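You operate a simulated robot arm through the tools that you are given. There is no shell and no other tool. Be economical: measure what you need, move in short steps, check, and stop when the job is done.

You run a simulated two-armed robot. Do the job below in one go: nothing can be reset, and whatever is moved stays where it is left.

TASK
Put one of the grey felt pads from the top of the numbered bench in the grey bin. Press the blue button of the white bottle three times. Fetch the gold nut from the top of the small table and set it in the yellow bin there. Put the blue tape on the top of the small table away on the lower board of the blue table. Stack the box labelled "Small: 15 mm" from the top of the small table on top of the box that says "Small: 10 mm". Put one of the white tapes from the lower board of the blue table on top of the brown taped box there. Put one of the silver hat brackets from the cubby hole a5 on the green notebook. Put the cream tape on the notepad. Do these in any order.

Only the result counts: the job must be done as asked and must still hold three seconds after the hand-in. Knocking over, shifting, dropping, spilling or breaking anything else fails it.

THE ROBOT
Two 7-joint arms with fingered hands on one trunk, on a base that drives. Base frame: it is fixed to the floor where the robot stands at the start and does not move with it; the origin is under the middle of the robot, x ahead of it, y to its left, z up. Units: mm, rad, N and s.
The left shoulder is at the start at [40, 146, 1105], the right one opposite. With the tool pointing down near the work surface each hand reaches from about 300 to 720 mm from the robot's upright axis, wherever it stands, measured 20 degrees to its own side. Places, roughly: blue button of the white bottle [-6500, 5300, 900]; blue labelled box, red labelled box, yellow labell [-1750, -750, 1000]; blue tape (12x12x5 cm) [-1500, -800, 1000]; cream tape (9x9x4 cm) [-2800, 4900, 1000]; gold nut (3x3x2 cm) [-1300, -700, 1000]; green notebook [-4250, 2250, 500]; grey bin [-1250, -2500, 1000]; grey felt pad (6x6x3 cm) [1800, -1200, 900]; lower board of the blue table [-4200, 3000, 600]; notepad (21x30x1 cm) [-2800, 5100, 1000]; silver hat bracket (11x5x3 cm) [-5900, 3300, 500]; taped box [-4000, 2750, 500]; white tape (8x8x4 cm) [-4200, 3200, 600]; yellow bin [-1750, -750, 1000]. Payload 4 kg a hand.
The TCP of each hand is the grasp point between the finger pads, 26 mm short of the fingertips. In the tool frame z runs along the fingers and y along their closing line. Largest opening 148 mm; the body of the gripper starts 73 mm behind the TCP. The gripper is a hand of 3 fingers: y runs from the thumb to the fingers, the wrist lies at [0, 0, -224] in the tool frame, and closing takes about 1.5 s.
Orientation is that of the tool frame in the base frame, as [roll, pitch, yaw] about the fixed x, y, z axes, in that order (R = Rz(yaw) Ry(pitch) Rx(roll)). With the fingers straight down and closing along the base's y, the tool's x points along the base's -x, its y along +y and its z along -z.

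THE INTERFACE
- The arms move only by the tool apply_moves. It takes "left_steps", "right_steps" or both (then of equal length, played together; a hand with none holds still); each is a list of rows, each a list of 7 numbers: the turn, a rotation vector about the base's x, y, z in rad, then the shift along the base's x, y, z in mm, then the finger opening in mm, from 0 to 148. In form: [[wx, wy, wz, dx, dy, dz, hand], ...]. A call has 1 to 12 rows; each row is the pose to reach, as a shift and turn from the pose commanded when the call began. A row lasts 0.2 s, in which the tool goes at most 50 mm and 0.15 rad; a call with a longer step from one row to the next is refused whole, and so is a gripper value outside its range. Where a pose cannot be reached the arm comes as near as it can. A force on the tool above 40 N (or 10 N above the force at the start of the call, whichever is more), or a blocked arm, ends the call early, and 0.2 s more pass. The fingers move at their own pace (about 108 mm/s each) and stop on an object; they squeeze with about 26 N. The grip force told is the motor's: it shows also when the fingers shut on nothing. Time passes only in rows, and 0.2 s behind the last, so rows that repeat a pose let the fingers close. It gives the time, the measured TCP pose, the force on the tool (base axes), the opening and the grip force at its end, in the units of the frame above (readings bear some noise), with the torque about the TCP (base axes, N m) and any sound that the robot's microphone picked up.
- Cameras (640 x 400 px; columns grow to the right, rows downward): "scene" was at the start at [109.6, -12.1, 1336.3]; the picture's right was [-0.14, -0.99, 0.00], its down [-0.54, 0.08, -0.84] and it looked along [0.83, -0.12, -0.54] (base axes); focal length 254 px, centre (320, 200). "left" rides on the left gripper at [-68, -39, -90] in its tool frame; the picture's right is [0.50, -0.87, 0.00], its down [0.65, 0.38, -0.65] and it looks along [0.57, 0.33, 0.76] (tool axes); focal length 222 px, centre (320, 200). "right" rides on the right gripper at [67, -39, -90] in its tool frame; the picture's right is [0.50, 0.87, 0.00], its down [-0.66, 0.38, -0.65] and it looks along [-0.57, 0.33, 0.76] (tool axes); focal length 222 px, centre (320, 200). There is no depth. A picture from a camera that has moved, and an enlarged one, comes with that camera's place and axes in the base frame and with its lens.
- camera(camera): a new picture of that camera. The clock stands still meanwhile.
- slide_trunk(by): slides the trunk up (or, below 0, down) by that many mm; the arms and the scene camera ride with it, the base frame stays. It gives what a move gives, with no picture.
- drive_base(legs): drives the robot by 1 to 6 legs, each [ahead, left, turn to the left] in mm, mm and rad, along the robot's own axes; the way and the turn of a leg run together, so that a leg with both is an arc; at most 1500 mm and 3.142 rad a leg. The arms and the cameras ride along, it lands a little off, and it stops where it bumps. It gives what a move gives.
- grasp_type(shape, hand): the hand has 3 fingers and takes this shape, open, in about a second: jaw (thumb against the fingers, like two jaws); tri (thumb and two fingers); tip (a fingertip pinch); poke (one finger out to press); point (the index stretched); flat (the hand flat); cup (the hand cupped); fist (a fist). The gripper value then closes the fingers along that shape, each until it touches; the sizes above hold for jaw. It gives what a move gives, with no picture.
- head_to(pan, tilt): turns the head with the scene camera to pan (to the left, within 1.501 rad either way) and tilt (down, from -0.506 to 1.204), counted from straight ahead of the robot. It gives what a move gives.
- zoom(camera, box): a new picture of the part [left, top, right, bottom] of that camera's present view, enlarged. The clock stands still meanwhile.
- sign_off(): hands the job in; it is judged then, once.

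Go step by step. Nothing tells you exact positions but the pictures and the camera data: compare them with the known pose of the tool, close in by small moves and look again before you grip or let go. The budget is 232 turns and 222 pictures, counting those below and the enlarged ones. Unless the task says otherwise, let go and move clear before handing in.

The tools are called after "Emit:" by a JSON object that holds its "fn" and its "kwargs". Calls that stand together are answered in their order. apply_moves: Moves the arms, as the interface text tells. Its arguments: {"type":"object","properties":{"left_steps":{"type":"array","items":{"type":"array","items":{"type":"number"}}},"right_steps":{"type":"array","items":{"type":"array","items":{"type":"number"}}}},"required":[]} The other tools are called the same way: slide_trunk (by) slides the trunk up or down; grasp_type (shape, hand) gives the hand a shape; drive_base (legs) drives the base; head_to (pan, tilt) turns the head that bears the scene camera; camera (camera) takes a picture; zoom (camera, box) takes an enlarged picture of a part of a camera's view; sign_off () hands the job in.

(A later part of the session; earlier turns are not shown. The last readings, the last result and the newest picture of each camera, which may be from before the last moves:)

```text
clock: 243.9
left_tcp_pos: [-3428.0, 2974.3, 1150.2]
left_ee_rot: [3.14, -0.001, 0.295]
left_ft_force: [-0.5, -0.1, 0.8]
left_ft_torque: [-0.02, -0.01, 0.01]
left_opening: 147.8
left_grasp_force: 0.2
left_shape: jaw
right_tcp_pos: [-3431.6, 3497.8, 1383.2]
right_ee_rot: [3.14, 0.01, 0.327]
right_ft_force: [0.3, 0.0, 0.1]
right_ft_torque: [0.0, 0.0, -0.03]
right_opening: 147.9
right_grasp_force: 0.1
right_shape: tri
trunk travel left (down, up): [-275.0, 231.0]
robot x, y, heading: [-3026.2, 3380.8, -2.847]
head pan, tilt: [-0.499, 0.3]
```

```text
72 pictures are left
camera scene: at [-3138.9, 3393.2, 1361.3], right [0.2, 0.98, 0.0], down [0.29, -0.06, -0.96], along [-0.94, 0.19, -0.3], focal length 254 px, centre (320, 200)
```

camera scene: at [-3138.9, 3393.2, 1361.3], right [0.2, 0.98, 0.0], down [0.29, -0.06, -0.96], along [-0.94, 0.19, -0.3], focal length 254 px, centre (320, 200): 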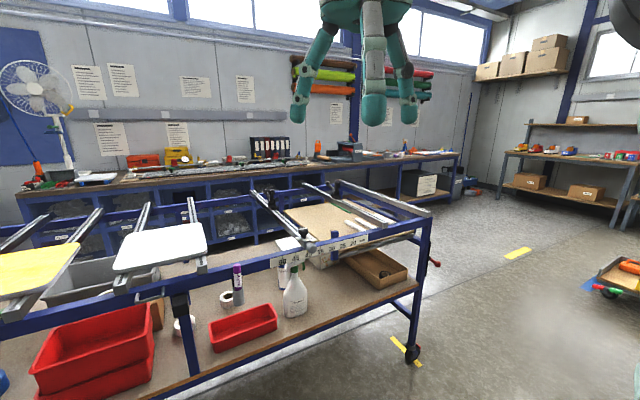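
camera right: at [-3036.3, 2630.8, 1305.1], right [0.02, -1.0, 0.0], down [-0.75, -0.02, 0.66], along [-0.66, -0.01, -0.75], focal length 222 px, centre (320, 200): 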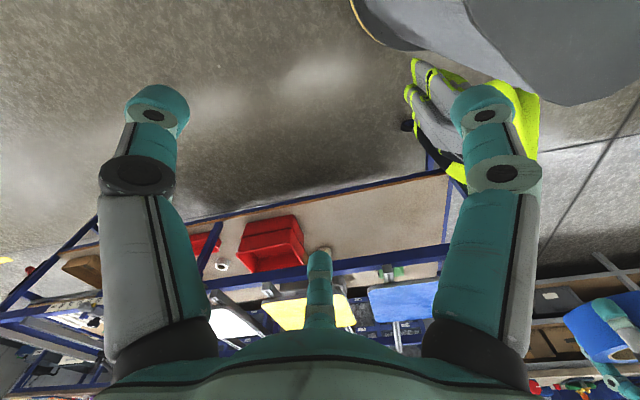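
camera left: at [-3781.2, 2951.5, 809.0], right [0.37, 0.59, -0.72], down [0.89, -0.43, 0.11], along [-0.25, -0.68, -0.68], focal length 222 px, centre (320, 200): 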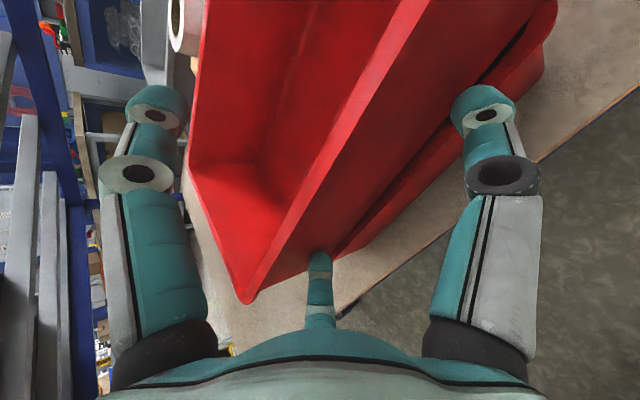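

The cream tape is on a table to my right at about (-2792,4884) with the notepad beyond it. I'll turn around and drive to face that table's long edge.

Emit:
{"fn": "drive_base", "kwargs": {"legs": [[0, 0, 1.6], [0, 0, 1.557], [-100, 0, 0], [0, 1257, 0]]}}

Emit:
{"fn": "head_to", "kwargs": {"pan": 0.15, "tilt": 0.5}}

Emit:
{"fn": "camera", "kwargs": {"camera": "scene"}}

Emit:
{"fn": "camera", "kwargs": {"camera": "left"}}

```text
clock: 258.6
left_tcp_pos: [-3102.0, 4935.2, 1150.5]
left_ee_rot: [3.138, -0.002, -2.847]
left_ft_force: [1.1, 0.1, -1.0]
left_ft_torque: [-0.04, 0.01, 0.0]
left_opening: 148.0
left_grasp_force: 0.1
left_shape: jaw
right_tcp_pos: [-3100.2, 4410.5, 1384.6]
right_ee_rot: [3.14, 0.011, -2.817]
right_ft_force: [0.1, -1.1, 0.1]
right_ft_torque: [0.02, 0.02, 0.02]
right_opening: 147.8
right_grasp_force: 0.0
right_shape: tri
trunk travel left (down, up): [-275.0, 231.0]
robot x, y, heading: [-3500.6, 4529.8, 0.293]
head pan, tilt: [-0.499, 0.3]
```

```text
clock: 259.6
left_tcp_pos: [-3101.4, 4936.6, 1149.6]
left_ee_rot: [3.139, -0.004, -2.849]
left_ft_force: [-0.7, 0.7, 0.4]
left_ft_torque: [-0.01, 0.05, 0.02]
left_opening: 147.9
left_grasp_force: 0.0
left_shape: jaw
right_tcp_pos: [-3099.7, 4412.8, 1384.5]
right_ee_rot: [3.139, 0.01, -2.815]
right_ft_force: [-0.6, 0.4, -0.2]
right_ft_torque: [-0.01, -0.03, -0.03]
right_opening: 148.0
right_grasp_force: 0.1
right_shape: tri
trunk travel left (down, up): [-275.0, 231.0]
robot x, y, heading: [-3498.4, 4529.2, 0.297]
head pan, tilt: [0.15, 0.499]
```

```text
71 pictures are left
camera scene: at [-3398.8, 4575.7, 1342.9], right [0.43, -0.9, 0.0], down [-0.43, -0.21, -0.88], along [0.79, 0.38, -0.48], focal length 254 px, centre (320, 200)
```

scene: 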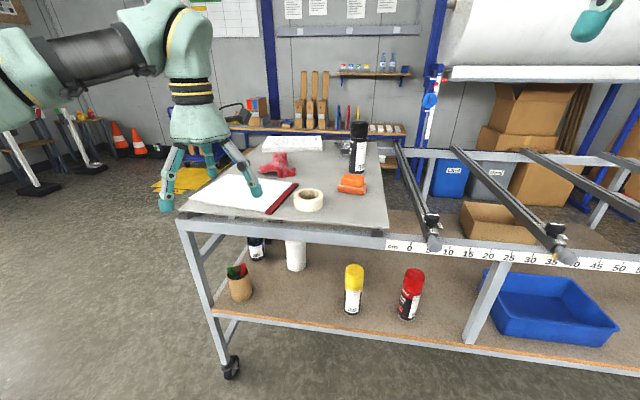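

```text
70 pictures are left
camera left: at [-3024.7, 4917.2, 1241.3], right [-0.23, -0.97, 0.0], down [-0.74, 0.17, 0.66], along [-0.64, 0.15, -0.76], focal length 222 px, centre (320, 200)
```

left: 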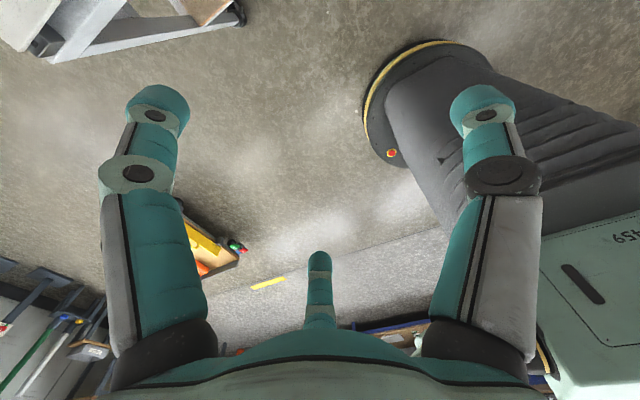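

Tape at about (-2799,4901). Driving closer and moving the left hand over it.

Emit:
{"fn": "drive_base", "kwargs": {"legs": [[180, 0, 0]]}}

Emit:
{"fn": "apply_moves", "kwargs": {"left_steps": [[0, 0, 0, 33, -22, 0, 130], [0, 0, 0, 65, -45, 0, 130], [0, 0, 0, 98, -67, -20, 130], [0, 0, 0, 130, -89, -40, 130], [0, 0, 0, 130, -89, -60, 130]]}}

Emit:
{"fn": "camera", "kwargs": {"camera": "left"}}

Emit:
{"fn": "camera", "kwargs": {"camera": "scene"}}

```text
clock: 261.1
left_tcp_pos: [-2935.9, 4986.9, 1150.8]
left_ee_rot: [3.139, -0.001, -2.848]
left_ft_force: [-0.6, 0.3, -0.6]
left_ft_torque: [0.0, 0.03, -0.01]
left_opening: 147.8
left_grasp_force: 0.1
left_shape: jaw
right_tcp_pos: [-2933.0, 4462.2, 1385.0]
right_ee_rot: [3.139, 0.013, -2.816]
right_ft_force: [0.7, -0.7, 0.1]
right_ft_torque: [-0.02, -0.04, -0.01]
right_opening: 148.0
right_grasp_force: 0.0
right_shape: tri
trunk travel left (down, up): [-275.0, 231.0]
robot x, y, heading: [-3335.1, 4579.9, 0.296]
head pan, tilt: [0.15, 0.499]
```

```text
clock: 262.3
left_tcp_pos: [-2802.2, 4898.5, 1090.7]
left_ee_rot: [3.141, -0.003, -2.847]
left_ft_force: [0.8, -0.5, -0.4]
left_ft_torque: [-0.01, -0.02, 0.0]
left_opening: 130.0
left_grasp_force: 0.2
left_shape: jaw
right_tcp_pos: [-2930.9, 4463.7, 1384.1]
right_ee_rot: [3.14, 0.012, -2.815]
right_ft_force: [0.2, -0.2, 0.7]
right_ft_torque: [-0.01, -0.03, 0.01]
right_opening: 147.8
right_grasp_force: 0.1
right_shape: tri
trunk travel left (down, up): [-275.0, 231.0]
robot x, y, heading: [-3330.3, 4586.7, 0.295]
head pan, tilt: [0.15, 0.499]
```

```text
69 pictures are left
camera left: at [-2726.0, 4879.8, 1181.9], right [-0.23, -0.97, 0.0], down [-0.74, 0.17, 0.65], along [-0.64, 0.15, -0.76], focal length 222 px, centre (320, 200)
```

left: 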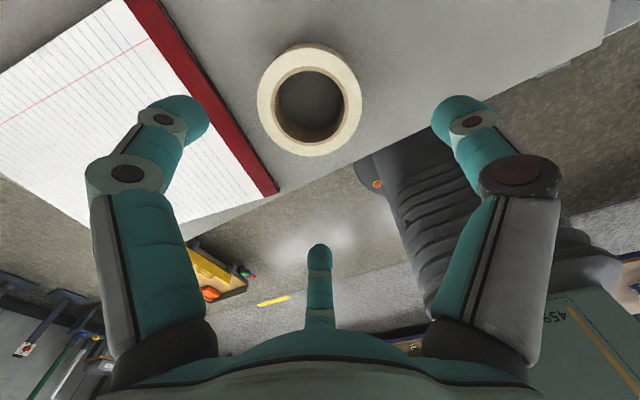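

```text
68 pictures are left
camera scene: at [-3231.1, 4628.2, 1342.9], right [0.43, -0.9, 0.0], down [-0.43, -0.21, -0.88], along [0.79, 0.38, -0.48], focal length 254 px, centre (320, 200)
```

scene: 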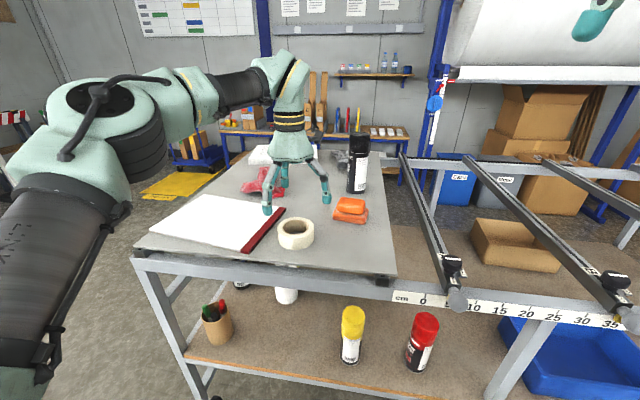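

Notepad is the ruled pad with red binding, centre about (-2807,5152). Tape centre about (-2786,4905). Lowering around the tape.

Emit:
{"fn": "apply_moves", "kwargs": {"left_steps": [[0, 0, 0, 8, 4, -40, 140], [0, 0, 0, 16, 7, -80, 140], [0, 0, 0, 16, 7, -108, 140], [0, 0, 0, 16, 7, -108, 140]]}}

Emit:
{"fn": "camera", "kwargs": {"camera": "left"}}

Emit:
{"fn": "zoom", "kwargs": {"camera": "scene", "box": [220, 160, 380, 280]}}

```text
clock: 263.3
left_tcp_pos: [-2786.6, 4905.5, 984.7]
left_ee_rot: [3.141, -0.002, -2.849]
left_ft_force: [0.4, -0.5, 0.0]
left_ft_torque: [-0.01, 0.0, 0.0]
left_opening: 139.8
left_grasp_force: 0.2
left_shape: jaw
right_tcp_pos: [-2932.0, 4462.6, 1384.5]
right_ee_rot: [3.14, 0.011, -2.814]
right_ft_force: [-0.5, 0.8, -0.3]
right_ft_torque: [0.0, -0.04, 0.0]
right_opening: 147.9
right_grasp_force: 0.0
right_shape: tri
trunk travel left (down, up): [-275.0, 231.0]
robot x, y, heading: [-3332.3, 4581.4, 0.291]
head pan, tilt: [0.15, 0.499]
```

```text
67 pictures are left
camera left: at [-2710.0, 4886.6, 1074.8], right [-0.23, -0.97, 0.0], down [-0.74, 0.17, 0.65], along [-0.64, 0.15, -0.76], focal length 222 px, centre (320, 200)
```

left: 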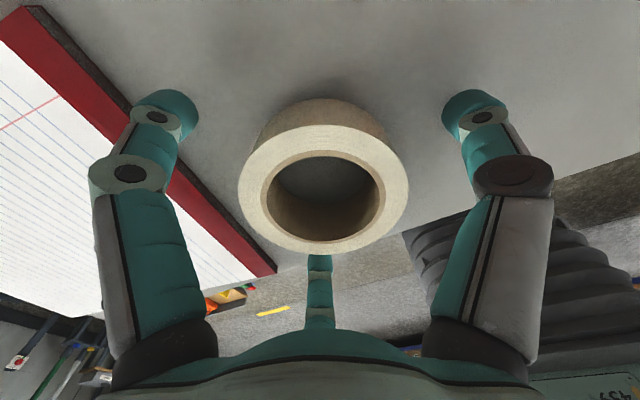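

```text
3.33 times, centred on (300, 220) of scene
camera zoom: at [-3230.5, 4626.8, 1342.9], right [0.43, -0.9, 0.0], down [-0.43, -0.21, -0.88], along [0.79, 0.38, -0.48], focal length 847 px, centre (387, 133)
```

zoom: 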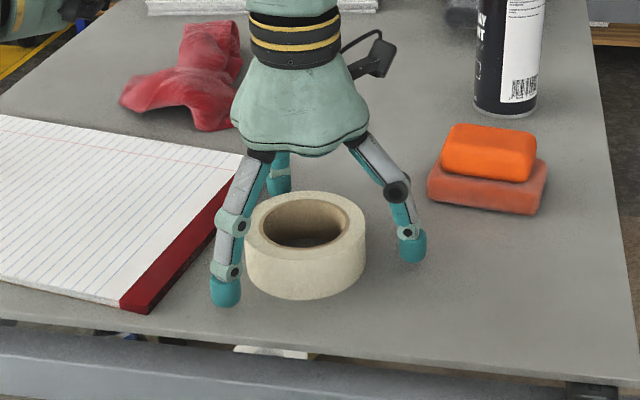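

Table at about z=936. Narrowing slightly to stay off the notepad, lowering and gripping.

Emit:
{"fn": "apply_moves", "kwargs": {"left_steps": [[0, 0, 0, 0, 0, 0, 118], [0, 0, 0, 0, 0, -8, 112], [0, 0, 0, 0, 0, -14, 110], [0, 0, 0, 0, 0, -14, 85], [0, 0, 0, 0, 0, -14, 65], [0, 0, 0, 0, 0, -14, 60], [0, 0, 0, 0, 0, -14, 60]]}}

Emit:
{"fn": "apply_moves", "kwargs": {"left_steps": [[0, 0, 0, 0, 0, 30, 55], [0, 0, 0, 0, 0, 75, 55], [0, 0, 0, 0, 0, 110, 55], [0, 0, 0, 0, 0, 110, 55]]}}

Emit:
{"fn": "camera", "kwargs": {"camera": "left"}}

```text
clock: 264.9
left_tcp_pos: [-2788.6, 4903.9, 975.3]
left_ee_rot: [3.142, 0.008, -2.849]
left_ft_force: [-0.1, 1.2, 36.3]
left_ft_torque: [-0.72, -0.02, 0.1]
left_opening: 81.1
left_grasp_force: 25.9
left_shape: jaw
right_tcp_pos: [-2935.8, 4460.5, 1385.8]
right_ee_rot: [3.135, 0.015, -2.815]
right_ft_force: [0.3, -0.2, 0.4]
right_ft_torque: [-0.01, 0.02, -0.02]
right_opening: 147.9
right_grasp_force: 0.1
right_shape: tri
trunk travel left (down, up): [-275.0, 231.0]
robot x, y, heading: [-3332.3, 4582.2, 0.294]
head pan, tilt: [0.15, 0.499]
```

```text
clock: 265.9
left_tcp_pos: [-2788.2, 4907.1, 1078.4]
left_ee_rot: [3.139, -0.003, -2.847]
left_ft_force: [0.2, 0.8, -0.9]
left_ft_torque: [0.01, 0.0, 0.02]
left_opening: 81.1
left_grasp_force: 25.5
left_shape: jaw
right_tcp_pos: [-2930.1, 4464.4, 1384.4]
right_ee_rot: [3.139, 0.011, -2.816]
right_ft_force: [-0.3, 0.8, 0.5]
right_ft_torque: [-0.02, -0.02, 0.03]
right_opening: 148.0
right_grasp_force: 0.1
right_shape: tri
trunk travel left (down, up): [-275.0, 231.0]
robot x, y, heading: [-3331.6, 4581.1, 0.293]
head pan, tilt: [0.15, 0.499]
```

```text
65 pictures are left
camera left: at [-2710.6, 4888.6, 1168.8], right [-0.23, -0.97, 0.0], down [-0.73, 0.17, 0.66], along [-0.64, 0.15, -0.75], focal length 222 px, centre (320, 200)
```

left: 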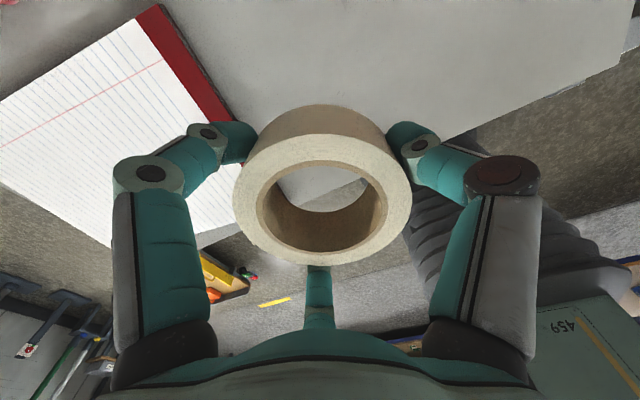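

Tape held. Driving left to bring the notepad within reach, then checking alignment.

Emit:
{"fn": "drive_base", "kwargs": {"legs": [[0, 230, 0]]}}

Emit:
{"fn": "apply_moves", "kwargs": {"left_steps": [[0, 0, 0, 24, 12, -20, 55], [0, 0, 0, 48, 25, -40, 55], [0, 0, 0, 48, 25, -60, 55], [0, 0, 0, 48, 25, -60, 55]]}}

Emit:
{"fn": "camera", "kwargs": {"camera": "left"}}

Emit:
{"fn": "camera", "kwargs": {"camera": "scene"}}

```text
clock: 267.6
left_tcp_pos: [-2849.6, 5121.3, 1078.1]
left_ee_rot: [3.141, -0.002, -2.858]
left_ft_force: [-0.2, -0.5, -1.7]
left_ft_torque: [0.02, 0.02, 0.03]
left_opening: 80.9
left_grasp_force: 26.5
left_shape: jaw
right_tcp_pos: [-2997.3, 4677.7, 1383.7]
right_ee_rot: [3.138, 0.012, -2.824]
right_ft_force: [-0.1, -0.8, 0.1]
right_ft_torque: [-0.01, 0.01, -0.01]
right_opening: 147.9
right_grasp_force: 0.1
right_shape: tri
trunk travel left (down, up): [-275.0, 231.0]
robot x, y, heading: [-3394.8, 4800.6, 0.286]
head pan, tilt: [0.15, 0.499]
```

```text
clock: 268.6
left_tcp_pos: [-2802.3, 5144.5, 1018.0]
left_ee_rot: [3.139, -0.002, -2.86]
left_ft_force: [0.2, -0.1, -0.4]
left_ft_torque: [0.03, -0.02, 0.01]
left_opening: 81.0
left_grasp_force: 26.5
left_shape: jaw
left hand out of reach, approached as far as the arm can: row 2
right_tcp_pos: [-2997.3, 4678.3, 1384.1]
right_ee_rot: [3.139, 0.011, -2.826]
right_ft_force: [-0.6, 0.3, 0.6]
right_ft_torque: [0.01, 0.03, -0.01]
right_opening: 147.9
right_grasp_force: 0.0
right_shape: tri
trunk travel left (down, up): [-275.0, 231.0]
robot x, y, heading: [-3400.4, 4802.1, 0.279]
head pan, tilt: [0.15, 0.499]
```

```text
64 pictures are left
camera left: at [-2725.3, 5124.2, 1108.3], right [-0.24, -0.97, 0.0], down [-0.73, 0.18, 0.66], along [-0.64, 0.16, -0.76], focal length 222 px, centre (320, 200)
```

left: 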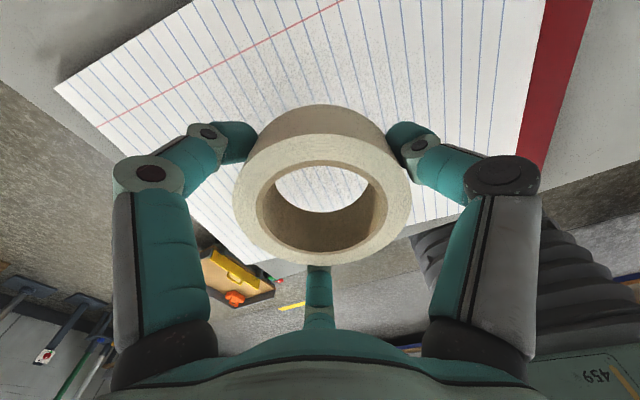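

```text
63 pictures are left
camera scene: at [-3295.2, 4845.1, 1342.9], right [0.42, -0.91, 0.0], down [-0.43, -0.2, -0.88], along [0.8, 0.37, -0.48], focal length 254 px, centre (320, 200)
```

scene: 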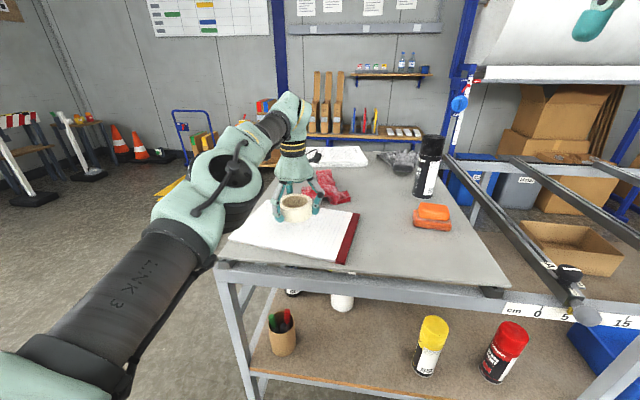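

The tape is over the notepad. Nudging slightly toward me, lowering until contact.

Emit:
{"fn": "apply_moves", "kwargs": {"left_steps": [[0, 0, 0, -14, -4, -15, 55], [0, 0, 0, -14, -4, -25, 55], [0, 0, 0, -14, -4, -30, 55], [0, 0, 0, -14, -4, -34, 55], [0, 0, 0, -14, -4, -38, 55]]}}

Emit:
{"fn": "zoom", "kwargs": {"camera": "scene", "box": [210, 140, 390, 280]}}

```text
clock: 269.8
left_tcp_pos: [-2817.0, 5142.8, 984.7]
left_ee_rot: [3.141, 0.006, -2.859]
left_ft_force: [0.6, 2.0, 15.3]
left_ft_torque: [0.21, 0.51, -0.04]
left_opening: 80.9
left_grasp_force: 26.0
left_shape: jaw
right_tcp_pos: [-2999.0, 4676.0, 1383.9]
right_ee_rot: [3.139, 0.012, -2.827]
right_ft_force: [-0.4, 0.4, -0.4]
right_ft_torque: [0.02, 0.01, 0.0]
right_opening: 148.1
right_grasp_force: 0.1
right_shape: tri
trunk travel left (down, up): [-275.0, 231.0]
robot x, y, heading: [-3398.1, 4800.2, 0.282]
head pan, tilt: [0.15, 0.499]
```

```text
2.86 times, centred on (300, 210) of scene
camera zoom: at [-3297.4, 4844.4, 1343.2], right [0.42, -0.91, 0.0], down [-0.43, -0.2, -0.88], along [0.8, 0.37, -0.48], focal length 726 px, centre (377, 171)
```

zoom: 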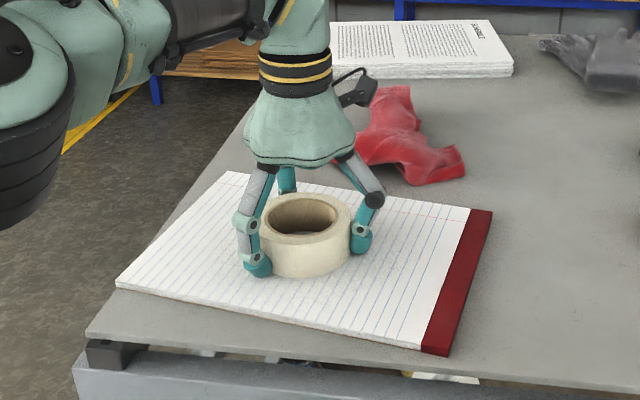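

In contact on the notepad (15 N). Releasing and lifting clear.

Emit:
{"fn": "apply_moves", "kwargs": {"left_steps": [[0, 0, 0, 0, 0, 3, 90], [0, 0, 0, 0, 0, 4, 108], [0, 0, 0, 0, 0, 4, 112], [0, 0, 0, 0, 0, 40, 112], [0, 0, 0, 0, 0, 85, 112], [0, 0, 0, 0, 0, 130, 112], [0, 0, 0, -30, -10, 165, 112], [0, 0, 0, -75, -25, 170, 112], [0, 0, 0, -115, -35, 170, 112]]}}

Emit:
{"fn": "zoom", "kwargs": {"camera": "scene", "box": [210, 140, 390, 280]}}

```text
clock: 271.8
left_tcp_pos: [-2930.2, 5104.9, 1149.7]
left_ee_rot: [3.14, 0.002, -2.859]
left_ft_force: [0.4, 0.3, 0.6]
left_ft_torque: [0.04, 0.01, 0.0]
left_opening: 111.8
left_grasp_force: 0.1
left_shape: jaw
left hand out of reach, approached as far as the arm can: row 6
right_tcp_pos: [-2998.9, 4677.2, 1384.5]
right_ee_rot: [3.138, 0.012, -2.825]
right_ft_force: [-0.4, -0.4, 1.1]
right_ft_torque: [0.0, -0.01, -0.03]
right_opening: 147.9
right_grasp_force: 0.2
right_shape: tri
trunk travel left (down, up): [-275.0, 231.0]
robot x, y, heading: [-3399.1, 4797.9, 0.286]
head pan, tilt: [0.15, 0.499]
```

```text
2.86 times, centred on (300, 210) of scene
camera zoom: at [-3296.5, 4844.5, 1343.0], right [0.42, -0.91, 0.0], down [-0.43, -0.2, -0.88], along [0.8, 0.37, -0.48], focal length 726 px, centre (377, 171)
```

zoom: 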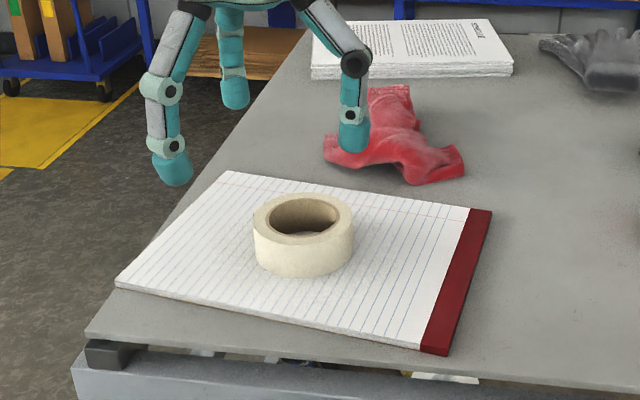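

The cream tape rests on the notepad. Next, the white bottle near (-6500,5300): backing off, turning and looking.

Emit:
{"fn": "drive_base", "kwargs": {"legs": [[-200, 0, 0], [0, 0, 2.86], [1000, 0, 0]]}}

Emit:
{"fn": "head_to", "kwargs": {"pan": 0.0, "tilt": 0.25}}

Emit:
{"fn": "camera", "kwargs": {"camera": "scene"}}

```text
clock: 285.1
left_tcp_pos: [-5127.4, 4526.4, 1149.3]
left_ee_rot: [3.14, -0.001, 0.042]
left_ft_force: [-0.6, -0.5, -0.1]
left_ft_torque: [0.02, 0.0, -0.02]
left_opening: 111.9
left_grasp_force: 0.0
left_shape: jaw
right_tcp_pos: [-4960.1, 4924.6, 1384.2]
right_ee_rot: [3.141, 0.012, 0.075]
right_ft_force: [-0.2, -0.4, 0.3]
right_ft_torque: [0.0, 0.01, 0.0]
right_opening: 147.8
right_grasp_force: 0.1
right_shape: tri
trunk travel left (down, up): [-275.0, 231.0]
robot x, y, heading: [-4601.2, 4705.9, -3.096]
head pan, tilt: [0.15, 0.499]
```

```text
clock: 285.8
left_tcp_pos: [-5128.7, 4524.7, 1149.3]
left_ee_rot: [3.14, -0.003, 0.042]
left_ft_force: [0.6, 0.7, -0.3]
left_ft_torque: [0.01, 0.03, 0.0]
left_opening: 111.6
left_grasp_force: 0.0
left_shape: jaw
right_tcp_pos: [-4960.6, 4923.0, 1384.4]
right_ee_rot: [3.139, 0.01, 0.074]
right_ft_force: [0.0, 0.3, 0.2]
right_ft_torque: [-0.01, 0.0, 0.01]
right_opening: 147.8
right_grasp_force: 0.1
right_shape: tri
trunk travel left (down, up): [-275.0, 231.0]
robot x, y, heading: [-4600.2, 4704.7, -3.095]
head pan, tilt: [0.0, 0.25]
```

```text
60 pictures are left
camera scene: at [-4713.0, 4704.1, 1365.9], right [-0.04, 1.0, 0.0], down [0.25, 0.01, -0.97], along [-0.97, -0.04, -0.25], focal length 254 px, centre (320, 200)
```

scene: 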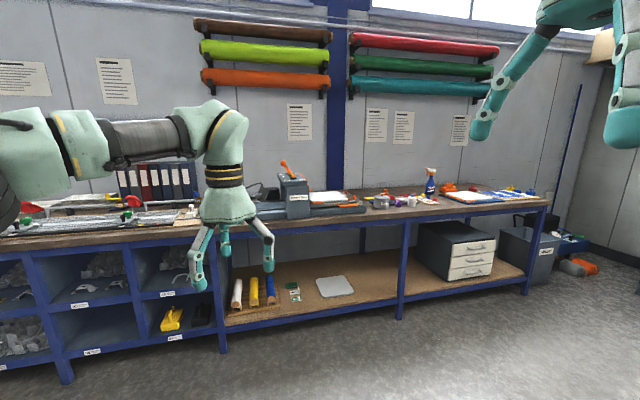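

The wall bench has cubby holes on the left and items on the right. Zooming for the white bottle and cubby labels.

Emit:
{"fn": "zoom", "kwargs": {"camera": "scene", "box": [340, 150, 600, 300]}}

Emit:
{"fn": "zoom", "kwargs": {"camera": "scene", "box": [0, 200, 240, 390]}}

Emit:
{"fn": "head_to", "kwargs": {"pan": -0.9, "tilt": 0.3}}

Emit:
{"fn": "camera", "kwargs": {"camera": "scene"}}

```text
2.46 times, centred on (470, 225) of scene
camera zoom: at [-4713.0, 4704.1, 1365.9], right [-0.04, 1.0, 0.0], down [0.25, 0.01, -0.97], along [-0.97, -0.04, -0.25], focal length 625 px, centre (-49, 138)
```

zoom: 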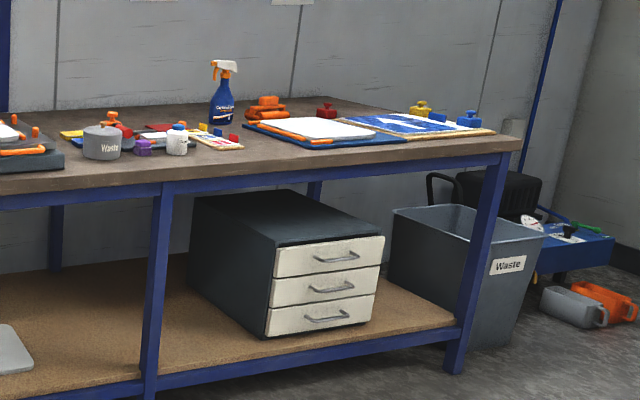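

```text
2.11 times, centred on (120, 295) of scene
camera zoom: at [-4713.0, 4704.1, 1365.9], right [-0.04, 1.0, 0.0], down [0.25, 0.01, -0.97], along [-0.97, -0.04, -0.25], focal length 535 px, centre (741, 0)
```

zoom: 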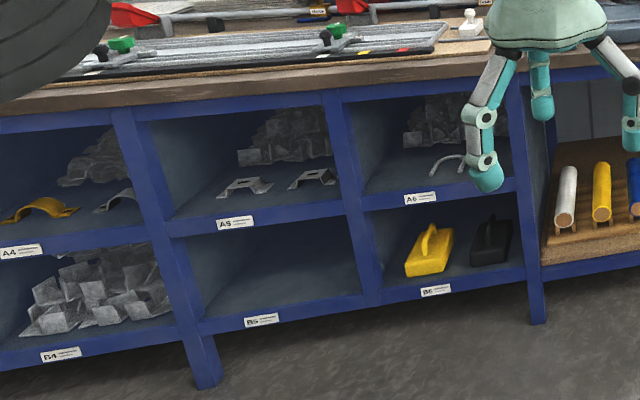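

```text
clock: 287.0
left_tcp_pos: [-5129.0, 4525.7, 1147.9]
left_ee_rot: [3.14, 0.0, 0.042]
left_ft_force: [0.7, 0.1, 0.1]
left_ft_torque: [-0.01, 0.0, 0.03]
left_opening: 111.9
left_grasp_force: 0.1
left_shape: jaw
right_tcp_pos: [-4960.4, 4923.7, 1383.8]
right_ee_rot: [3.139, 0.01, 0.075]
right_ft_force: [-1.0, -1.1, -0.7]
right_ft_torque: [-0.04, 0.02, -0.02]
right_opening: 148.2
right_grasp_force: 0.0
right_shape: tri
trunk travel left (down, up): [-275.0, 231.0]
robot x, y, heading: [-4601.1, 4708.0, -3.098]
head pan, tilt: [-0.901, 0.3]
```

```text
57 pictures are left
camera scene: at [-4680.7, 4778.8, 1361.3], right [0.76, 0.66, 0.0], down [0.19, -0.22, -0.96], along [-0.63, 0.72, -0.3], focal length 254 px, centre (320, 200)
```

scene: 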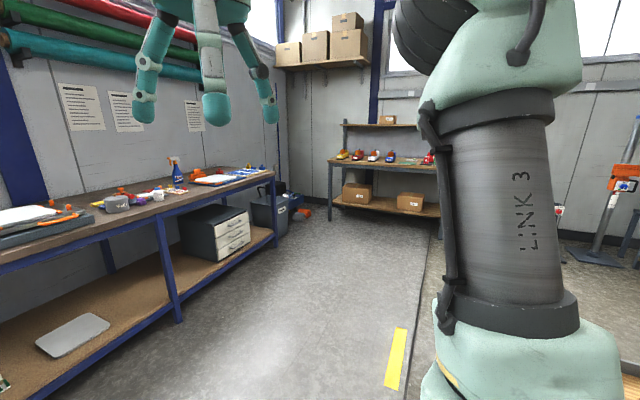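

The small white bottle with blue top is on the wall bench at about (-6447,5269), and A5 with two hat brackets is in the cubbies at left. I'll go to the bottle first.

Emit:
{"fn": "drive_base", "kwargs": {"legs": [[0, 0, 0.247], [900, -915, 0]]}}

Emit:
{"fn": "grasp_type", "kwargs": {"shape": "poke", "hand": "right"}}

Emit:
{"fn": "head_to", "kwargs": {"pan": -0.2, "tilt": 0.5}}

Emit:
{"fn": "camera", "kwargs": {"camera": "scene"}}

Emit:
{"fn": "camera", "kwargs": {"camera": "right"}}

```text
clock: 294.3
left_tcp_pos: [-6188.5, 5036.7, 1148.6]
left_ee_rot: [3.14, 0.0, 0.266]
left_ft_force: [0.4, 0.2, 0.1]
left_ft_torque: [-0.02, 0.0, 0.0]
left_opening: 111.7
left_grasp_force: 0.0
left_shape: jaw
right_tcp_pos: [-6112.1, 5462.5, 1384.0]
right_ee_rot: [3.139, 0.011, 0.298]
right_ft_force: [0.5, -0.5, -0.6]
right_ft_torque: [0.0, 0.01, 0.01]
right_opening: 148.0
right_grasp_force: 0.0
right_shape: tri
trunk travel left (down, up): [-275.0, 231.0]
robot x, y, heading: [-5715.8, 5333.7, -2.878]
head pan, tilt: [-0.901, 0.3]
```

```text
clock: 295.2
left_tcp_pos: [-6188.1, 5037.8, 1147.9]
left_ee_rot: [3.14, 0.001, 0.265]
left_ft_force: [-0.1, 0.5, -0.6]
left_ft_torque: [0.02, 0.02, 0.03]
left_opening: 111.9
left_grasp_force: 0.2
left_shape: jaw
right_tcp_pos: [-6112.3, 5464.4, 1384.6]
right_ee_rot: [3.139, 0.01, 0.298]
right_ft_force: [0.1, -0.7, 0.2]
right_ft_torque: [0.02, 0.0, 0.03]
right_opening: 0.0
right_grasp_force: 0.0
right_shape: poke
trunk travel left (down, up): [-275.0, 231.0]
robot x, y, heading: [-5713.0, 5334.3, -2.874]
head pan, tilt: [-0.901, 0.3]
```

```text
clock: 296.3
left_tcp_pos: [-6188.4, 5036.3, 1148.4]
left_ee_rot: [3.139, 0.001, 0.266]
left_ft_force: [0.2, -0.6, 0.3]
left_ft_torque: [0.01, 0.03, 0.01]
left_opening: 111.8
left_grasp_force: 0.0
left_shape: jaw
right_tcp_pos: [-6112.8, 5463.3, 1384.1]
right_ee_rot: [3.141, 0.009, 0.297]
right_ft_force: [-0.7, -0.1, -0.4]
right_ft_torque: [0.01, 0.0, 0.01]
right_opening: 0.2
right_grasp_force: 0.1
right_shape: poke
trunk travel left (down, up): [-275.0, 231.0]
robot x, y, heading: [-5715.1, 5333.6, -2.874]
head pan, tilt: [-0.201, 0.499]
```

```text
56 pictures are left
camera scene: at [-5824.0, 5322.5, 1342.9], right [-0.07, 1.0, 0.0], down [0.48, 0.03, -0.88], along [-0.88, -0.06, -0.48], focal length 254 px, centre (320, 200)
```

scene: 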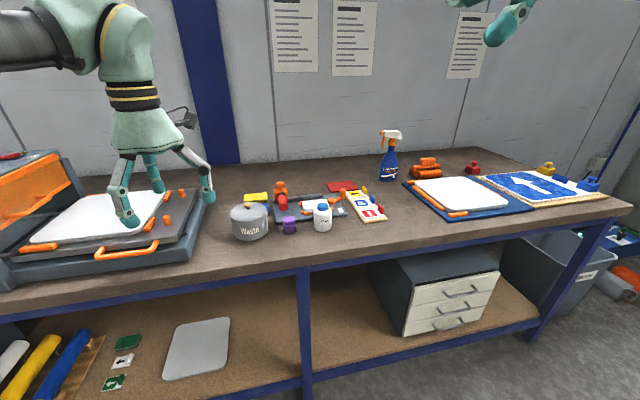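

```text
55 pictures are left
camera right: at [-6058.9, 5520.8, 1473.6], right [0.73, -0.68, 0.0], down [-0.51, -0.55, 0.66], along [-0.45, -0.48, -0.75], focal length 222 px, centre (320, 200)
```

right: 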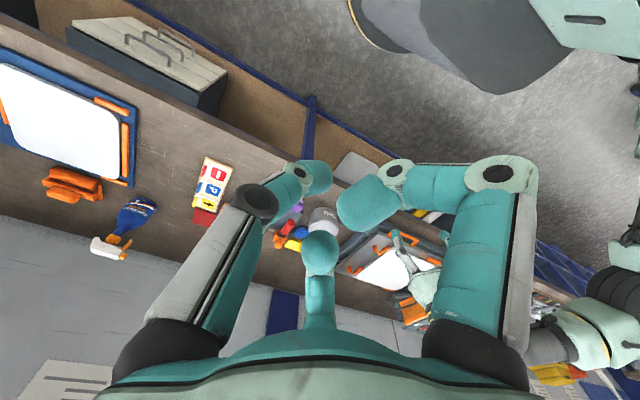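

I'll use the closed jaw, whose tips meet on the tool axis. Zooming on the bottle.

Emit:
{"fn": "grasp_type", "kwargs": {"shape": "jaw", "hand": "right"}}

Emit:
{"fn": "zoom", "kwargs": {"camera": "scene", "box": [280, 170, 370, 250]}}

```text
clock: 297.2
left_tcp_pos: [-6188.6, 5037.2, 1149.1]
left_ee_rot: [3.141, 0.001, 0.265]
left_ft_force: [0.2, -0.2, 0.7]
left_ft_torque: [0.02, -0.02, -0.02]
left_opening: 112.0
left_grasp_force: 0.1
left_shape: jaw
right_tcp_pos: [-6112.2, 5463.6, 1385.1]
right_ee_rot: [3.138, 0.01, 0.299]
right_ft_force: [0.3, 0.7, 0.8]
right_ft_torque: [0.0, 0.0, 0.01]
right_opening: 148.1
right_grasp_force: 0.1
right_shape: jaw
trunk travel left (down, up): [-275.0, 231.0]
robot x, y, heading: [-5714.5, 5336.2, -2.872]
head pan, tilt: [-0.201, 0.499]
```

```text
5.00 times, centred on (325, 210) of scene
camera zoom: at [-5824.0, 5322.4, 1342.9], right [-0.07, 1.0, 0.0], down [0.48, 0.03, -0.88], along [-0.88, -0.06, -0.48], focal length 1270 px, centre (295, 150)
```

zoom: 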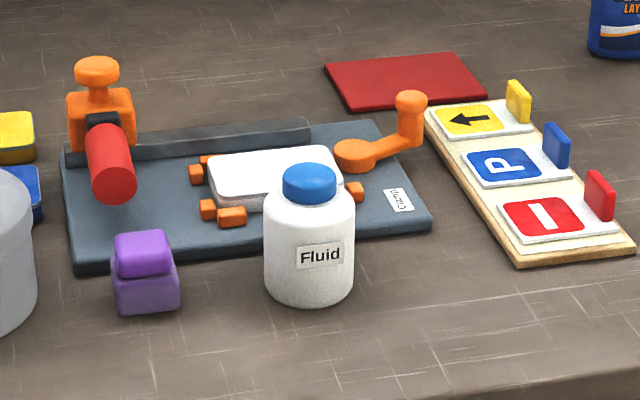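

The bottle reads "Fluid" with a blue button on top. I'll tuck the left hand, drive closer, and bring the closed right hand near.

Emit:
{"fn": "apply_moves", "kwargs": {"left_steps": [[0, 0, 0, 32, 9, 20, 112], [0, 0, 0, 64, 18, 40, 112], [0, 0, 0, 96, 27, 60, 112]], "right_steps": [[0, 0, 0, 0, 0, -40, 80], [0, 0, 0, 0, 0, -80, 20], [0, 0, 0, 0, 0, -120, 0]]}}

Emit:
{"fn": "drive_base", "kwargs": {"legs": [[185, 0, 0]]}}

Emit:
{"fn": "apply_moves", "kwargs": {"right_steps": [[0, 0, 0, -35, -20, -20, 0], [0, 0, 0, -70, -40, -40, 0], [0, 0, 0, -105, -60, -60, 0], [0, 0, 0, -135, -85, -80, 0], [0, 0, 0, -160, -110, -100, 0], [0, 0, 0, -175, -130, -125, 0], [0, 0, 0, -175, -130, -150, 0]]}}

Emit:
{"fn": "camera", "kwargs": {"camera": "right"}}

Emit:
{"fn": "zoom", "kwargs": {"camera": "scene", "box": [240, 120, 400, 280]}}

```text
clock: 298.0
left_tcp_pos: [-6092.1, 5066.5, 1208.2]
left_ee_rot: [3.14, 0.0, 0.266]
left_ft_force: [0.3, 0.2, 0.9]
left_ft_torque: [0.02, 0.02, 0.06]
left_opening: 112.2
left_grasp_force: 0.0
left_shape: jaw
right_tcp_pos: [-6109.0, 5463.7, 1265.9]
right_ee_rot: [3.136, 0.012, 0.3]
right_ft_force: [-0.4, -0.3, 0.5]
right_ft_torque: [-0.03, 0.01, -0.01]
right_opening: 0.0
right_grasp_force: 0.0
right_shape: jaw
trunk travel left (down, up): [-275.0, 231.0]
robot x, y, heading: [-5715.6, 5336.1, -2.872]
head pan, tilt: [-0.201, 0.499]
```

```text
clock: 299.5
left_tcp_pos: [-6271.1, 5018.0, 1209.1]
left_ee_rot: [3.14, 0.001, 0.266]
left_ft_force: [-0.3, -0.6, 0.1]
left_ft_torque: [0.04, -0.02, 0.01]
left_opening: 111.8
left_grasp_force: 0.0
left_shape: jaw
right_tcp_pos: [-6288.5, 5413.4, 1266.7]
right_ee_rot: [3.14, 0.011, 0.301]
right_ft_force: [-0.4, 0.3, 0.5]
right_ft_torque: [0.0, 0.03, 0.02]
right_opening: 0.0
right_grasp_force: 25.9
right_shape: jaw
trunk travel left (down, up): [-275.0, 231.0]
robot x, y, heading: [-5891.0, 5284.7, -2.877]
head pan, tilt: [-0.201, 0.499]
```

```text
clock: 301.1
left_tcp_pos: [-6271.6, 5017.9, 1207.8]
left_ee_rot: [3.14, -0.001, 0.265]
left_ft_force: [0.3, -0.7, 0.4]
left_ft_torque: [-0.01, 0.02, -0.02]
left_opening: 111.7
left_grasp_force: 0.0
left_shape: jaw
right_tcp_pos: [-6466.6, 5285.3, 1115.6]
right_ee_rot: [3.137, 0.012, 0.3]
right_ft_force: [0.2, -0.2, 0.9]
right_ft_torque: [-0.01, 0.03, 0.02]
right_opening: 0.0
right_grasp_force: 25.9
right_shape: jaw
trunk travel left (down, up): [-275.0, 231.0]
robot x, y, heading: [-5892.2, 5282.7, -2.87]
head pan, tilt: [-0.201, 0.499]
```

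```text
53 pictures are left
camera right: at [-6412.0, 5343.3, 1204.8], right [0.73, -0.68, 0.0], down [-0.51, -0.55, 0.66], along [-0.45, -0.48, -0.75], focal length 222 px, centre (320, 200)
```

right: 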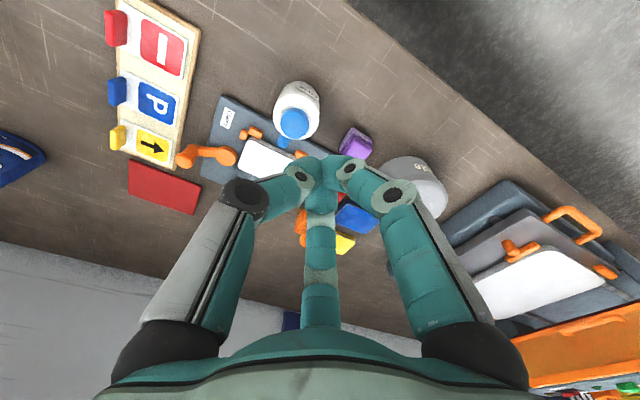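

```text
2.50 times, centred on (320, 200) of scene
camera zoom: at [-6003.4, 5274.1, 1342.8], right [-0.07, 1.0, 0.0], down [0.48, 0.03, -0.88], along [-0.88, -0.06, -0.48], focal length 635 px, centre (320, 200)
```

zoom: 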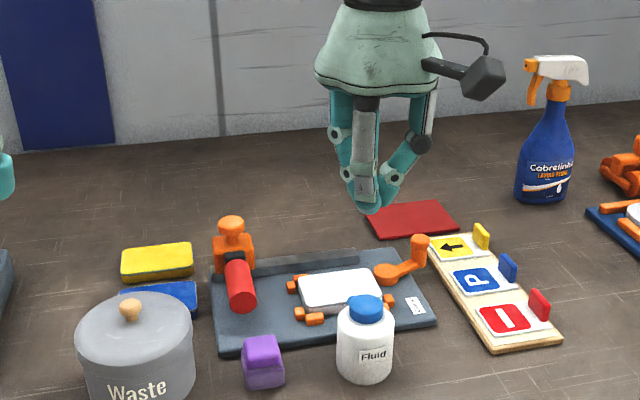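

The button top is at about (-6503,5287,955). Moving directly above and lowering to just above it.

Emit:
{"fn": "apply_moves", "kwargs": {"right_steps": [[0, 0, 0, -18, 1, -30, 0], [0, 0, 0, -36, 2, -65, 0], [0, 0, 0, -36, 2, -100, 0], [0, 0, 0, -36, 2, -115, 0], [0, 0, 0, -36, 2, -115, 0]]}}

Emit:
{"fn": "zoom", "kwargs": {"camera": "right", "box": [240, 80, 400, 220]}}

Emit:
{"fn": "zoom", "kwargs": {"camera": "scene", "box": [280, 180, 380, 290]}}

```text
clock: 302.3
left_tcp_pos: [-6271.0, 5017.0, 1207.4]
left_ee_rot: [3.141, 0.001, 0.266]
left_ft_force: [-0.2, -0.1, 0.1]
left_ft_torque: [0.03, 0.0, 0.0]
left_opening: 111.6
left_grasp_force: 0.1
left_shape: jaw
right_tcp_pos: [-6499.4, 5284.4, 1001.2]
right_ee_rot: [3.14, 0.011, 0.3]
right_ft_force: [-0.2, -0.7, -0.5]
right_ft_torque: [-0.01, -0.03, -0.02]
right_opening: 0.0
right_grasp_force: 25.9
right_shape: jaw
trunk travel left (down, up): [-275.0, 231.0]
robot x, y, heading: [-5894.6, 5285.2, -2.872]
head pan, tilt: [-0.201, 0.499]
```

```text
2.86 times, centred on (320, 150) of right
camera zoom: at [-6445.7, 5342.3, 1090.1], right [0.73, -0.68, 0.0], down [-0.51, -0.55, 0.66], along [-0.45, -0.48, -0.75], focal length 635 px, centre (320, 343)
```

zoom: 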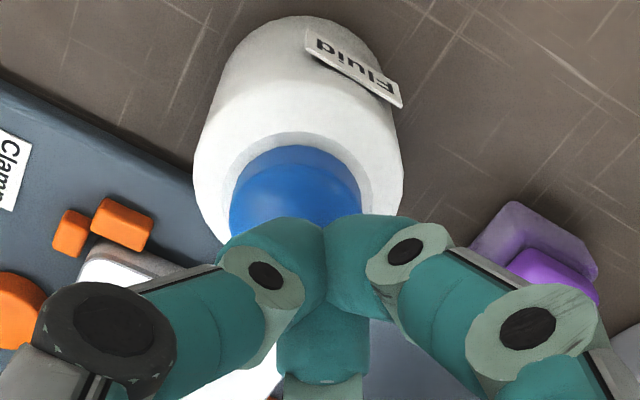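

```text
3.64 times, centred on (330, 235) of scene
camera zoom: at [-6002.9, 5273.0, 1342.9], right [-0.07, 1.0, 0.0], down [0.48, 0.03, -0.88], along [-0.88, -0.06, -0.48], focal length 924 px, centre (284, 73)
```

zoom: 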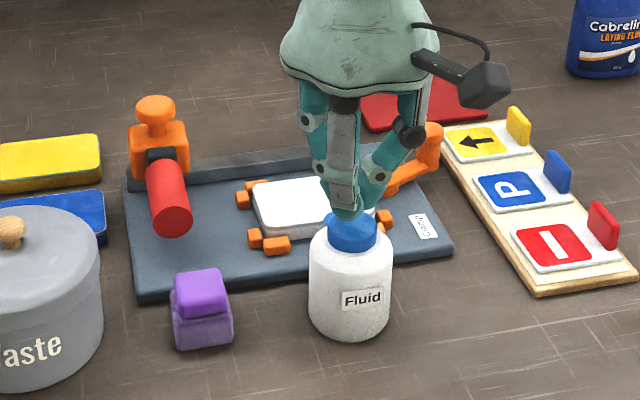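

The tips are about 10 mm off the button centre in +y. Correcting and making a careful first press.

Emit:
{"fn": "apply_moves", "kwargs": {"right_steps": [[0, 0, 0, 0, 10, 0, 0], [0, 0, 0, 0, 10, -10, 0], [0, 0, 0, 0, 10, -16, 0], [0, 0, 0, 0, 10, -20, 0], [0, 0, 0, 0, 10, -23, 0]]}}

Emit:
{"fn": "zoom", "kwargs": {"camera": "right", "box": [240, 80, 400, 220]}}

```text
clock: 303.5
left_tcp_pos: [-6272.3, 5017.2, 1207.8]
left_ee_rot: [3.14, -0.002, 0.266]
left_ft_force: [0.7, -0.5, -0.4]
left_ft_torque: [0.01, 0.0, 0.02]
left_opening: 111.7
left_grasp_force: 0.1
left_shape: jaw
right_tcp_pos: [-6500.0, 5294.6, 977.7]
right_ee_rot: [3.139, 0.012, 0.302]
right_ft_force: [-1.3, 0.0, 1.7]
right_ft_torque: [-0.04, 0.06, 0.0]
right_opening: 0.0
right_grasp_force: 26.1
right_shape: jaw
trunk travel left (down, up): [-275.0, 231.0]
robot x, y, heading: [-5895.4, 5285.0, -2.869]
head pan, tilt: [-0.201, 0.499]
heard: click
```

```text
2.86 times, centred on (320, 150) of right
camera zoom: at [-6446.0, 5352.5, 1067.9], right [0.73, -0.68, 0.0], down [-0.51, -0.55, 0.66], along [-0.45, -0.48, -0.75], focal length 635 px, centre (320, 343)
```

zoom: 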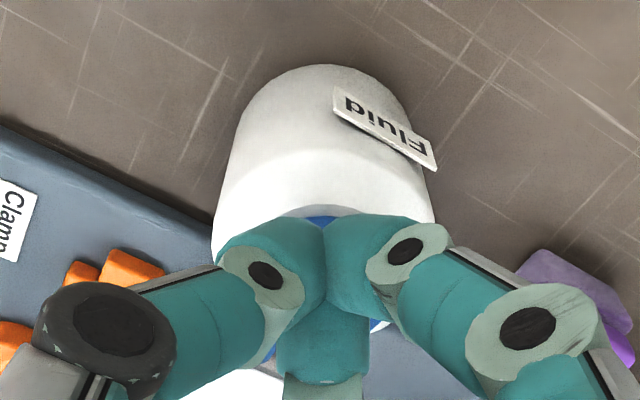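

One click heard. Lifting fully and pressing a second time.

Emit:
{"fn": "apply_moves", "kwargs": {"right_steps": [[0, 0, 0, 0, 0, 12, 0], [0, 0, 0, 0, 0, 22, 0], [0, 0, 0, 0, 0, 22, 0], [0, 0, 0, 0, 0, 22, 0]]}}

Emit:
{"fn": "apply_moves", "kwargs": {"right_steps": [[0, 0, 0, 0, 0, -10, 0], [0, 0, 0, 0, 0, -16, 0], [0, 0, 0, 0, 0, -20, 0], [0, 0, 0, 0, 0, -22, 0]]}}

```text
clock: 304.5
left_tcp_pos: [-6271.8, 5018.8, 1208.9]
left_ee_rot: [3.14, 0.0, 0.264]
left_ft_force: [0.0, 0.4, -0.3]
left_ft_torque: [0.03, 0.01, -0.02]
left_opening: 111.9
left_grasp_force: 0.2
left_shape: jaw
right_tcp_pos: [-6500.9, 5295.7, 999.8]
right_ee_rot: [3.14, 0.012, 0.301]
right_ft_force: [-0.6, 0.2, -0.7]
right_ft_torque: [0.02, 0.0, 0.0]
right_opening: 0.0
right_grasp_force: 26.0
right_shape: jaw
trunk travel left (down, up): [-275.0, 231.0]
robot x, y, heading: [-5893.5, 5284.0, -2.868]
head pan, tilt: [-0.201, 0.499]
```

```text
clock: 305.5
left_tcp_pos: [-6270.9, 5017.3, 1208.0]
left_ee_rot: [3.137, -0.001, 0.265]
left_ft_force: [-0.3, -0.6, 0.4]
left_ft_torque: [0.0, 0.03, 0.01]
left_opening: 112.1
left_grasp_force: 0.1
left_shape: jaw
right_tcp_pos: [-6500.4, 5294.1, 978.7]
right_ee_rot: [3.139, 0.012, 0.3]
right_ft_force: [0.4, 0.9, 1.8]
right_ft_torque: [0.01, 0.02, 0.0]
right_opening: 0.0
right_grasp_force: 26.0
right_shape: jaw
trunk travel left (down, up): [-275.0, 231.0]
robot x, y, heading: [-5896.5, 5283.3, -2.866]
head pan, tilt: [-0.201, 0.499]
heard: click
```

Second click. Lifting and pressing the third time, then lifting clear.

Emit:
{"fn": "apply_moves", "kwargs": {"right_steps": [[0, 0, 0, 0, 0, 12, 0], [0, 0, 0, 0, 0, 22, 0], [0, 0, 0, 0, 0, 22, 0], [0, 0, 0, 0, 0, 22, 0]]}}

Emit:
{"fn": "apply_moves", "kwargs": {"right_steps": [[0, 0, 0, 0, 0, -10, 0], [0, 0, 0, 0, 0, -16, 0], [0, 0, 0, 0, 0, -20, 0], [0, 0, 0, 0, 0, -22, 0]]}}

```text
clock: 306.5
left_tcp_pos: [-6270.1, 5016.8, 1205.9]
left_ee_rot: [3.14, 0.0, 0.266]
left_ft_force: [-0.3, 0.6, 0.9]
left_ft_torque: [0.01, 0.03, 0.0]
left_opening: 111.6
left_grasp_force: 0.1
left_shape: jaw
right_tcp_pos: [-6501.1, 5294.7, 1000.1]
right_ee_rot: [3.139, 0.014, 0.302]
right_ft_force: [0.0, -0.8, -0.5]
right_ft_torque: [0.0, -0.01, -0.01]
right_opening: 0.3
right_grasp_force: 25.9
right_shape: jaw
trunk travel left (down, up): [-275.0, 231.0]
robot x, y, heading: [-5890.2, 5285.0, -2.872]
head pan, tilt: [-0.201, 0.499]
```

```text
clock: 307.5
left_tcp_pos: [-6271.1, 5017.5, 1208.5]
left_ee_rot: [3.141, -0.001, 0.266]
left_ft_force: [-0.6, -0.8, 0.4]
left_ft_torque: [0.0, 0.03, -0.02]
left_opening: 111.6
left_grasp_force: 0.0
left_shape: jaw
right_tcp_pos: [-6501.2, 5294.3, 978.3]
right_ee_rot: [3.139, 0.012, 0.3]
right_ft_force: [0.0, -0.7, 3.0]
right_ft_torque: [0.01, 0.04, 0.0]
right_opening: 0.1
right_grasp_force: 25.9
right_shape: jaw
trunk travel left (down, up): [-275.0, 231.0]
robot x, y, heading: [-5894.8, 5283.7, -2.882]
head pan, tilt: [-0.201, 0.499]
heard: click
```

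Three clicks heard. I'll lift clear, pull the right hand back, and strafe along the bench to the A5 cubby.

Emit:
{"fn": "apply_moves", "kwargs": {"right_steps": [[0, 0, 0, 0, 0, 40, 0], [0, 0, 0, 0, 0, 85, 0], [0, 0, 0, 0, 0, 130, 0], [0, 0, 0, 20, 6, 170, 20], [0, 0, 0, 55, 25, 200, 60], [0, 0, 0, 95, 45, 220, 100], [0, 0, 0, 135, 65, 240, 120], [0, 0, 0, 175, 85, 250, 148], [0, 0, 0, 205, 105, 250, 148]]}}

Emit:
{"fn": "zoom", "kwargs": {"camera": "scene", "box": [250, 180, 410, 290]}}

Emit:
{"fn": "drive_base", "kwargs": {"legs": [[-60, 0, 0.02], [0, 1450, 0], [0, 253, 0]]}}

Emit:
{"fn": "head_to", "kwargs": {"pan": 0.1, "tilt": 0.7}}

Emit:
{"fn": "camera", "kwargs": {"camera": "scene"}}

```text
clock: 309.5
left_tcp_pos: [-6270.3, 5018.8, 1209.3]
left_ee_rot: [3.14, -0.002, 0.264]
left_ft_force: [-0.3, 0.5, -0.5]
left_ft_torque: [-0.05, 0.04, 0.0]
left_opening: 112.0
left_grasp_force: 0.0
left_shape: jaw
right_tcp_pos: [-6294.8, 5399.9, 1225.9]
right_ee_rot: [3.138, 0.011, 0.299]
right_ft_force: [0.4, 0.4, -0.9]
right_ft_torque: [-0.04, -0.02, 0.0]
right_opening: 147.8
right_grasp_force: 0.1
right_shape: jaw
trunk travel left (down, up): [-275.0, 231.0]
robot x, y, heading: [-5894.4, 5283.4, -2.877]
head pan, tilt: [-0.201, 0.499]
```

```text
3.64 times, centred on (330, 235) of scene
camera zoom: at [-6002.4, 5274.3, 1342.9], right [-0.07, 1.0, 0.0], down [0.48, 0.03, -0.88], along [-0.88, -0.06, -0.48], focal length 924 px, centre (284, 73)
```

zoom: 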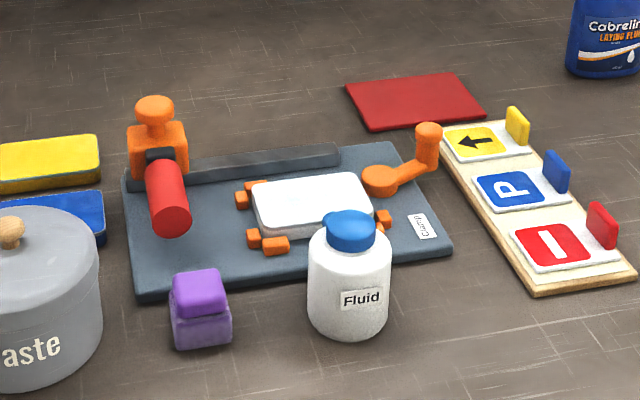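

```text
clock: 318.8
left_tcp_pos: [-5742.7, 3386.1, 1207.5]
left_ee_rot: [3.138, 0.0, 0.268]
left_ft_force: [0.1, 0.1, 0.8]
left_ft_torque: [0.01, 0.0, 0.02]
left_opening: 111.5
left_grasp_force: 0.1
left_shape: jaw
right_tcp_pos: [-5767.5, 3765.2, 1226.2]
right_ee_rot: [3.138, 0.011, 0.301]
right_ft_force: [-0.4, -0.8, -0.1]
right_ft_torque: [0.01, 0.02, 0.02]
right_opening: 147.9
right_grasp_force: 0.0
right_shape: jaw
trunk travel left (down, up): [-275.0, 231.0]
robot x, y, heading: [-5362.3, 3653.1, -2.87]
head pan, tilt: [-0.201, 0.499]
```

```text
clock: 319.6
left_tcp_pos: [-5742.1, 3383.8, 1207.0]
left_ee_rot: [3.14, 0.0, 0.267]
left_ft_force: [0.5, 0.5, 0.0]
left_ft_torque: [-0.02, 0.01, -0.01]
left_opening: 111.6
left_grasp_force: 0.1
left_shape: jaw
right_tcp_pos: [-5767.5, 3764.9, 1226.5]
right_ee_rot: [3.137, 0.012, 0.303]
right_ft_force: [0.5, -0.6, 1.0]
right_ft_torque: [0.02, 0.01, 0.01]
right_opening: 147.8
right_grasp_force: 0.1
right_shape: jaw
trunk travel left (down, up): [-275.0, 231.0]
robot x, y, heading: [-5363.9, 3653.5, -2.87]
head pan, tilt: [0.099, 0.7]
```

```text
47 pictures are left
camera scene: at [-5462.5, 3615.7, 1325.2], right [-0.36, 0.93, 0.0], down [0.6, 0.23, -0.77], along [-0.71, -0.28, -0.64], focal length 254 px, centre (320, 200)
```

scene: 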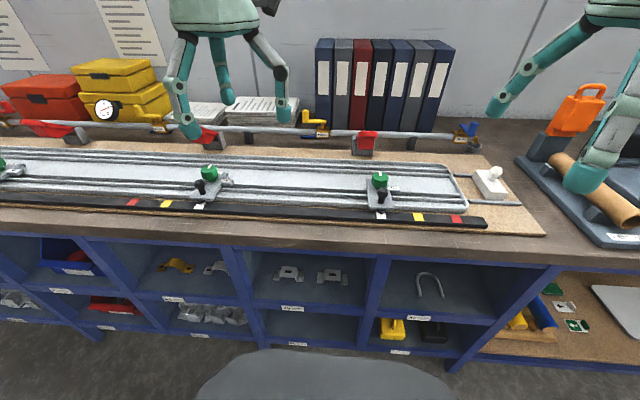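

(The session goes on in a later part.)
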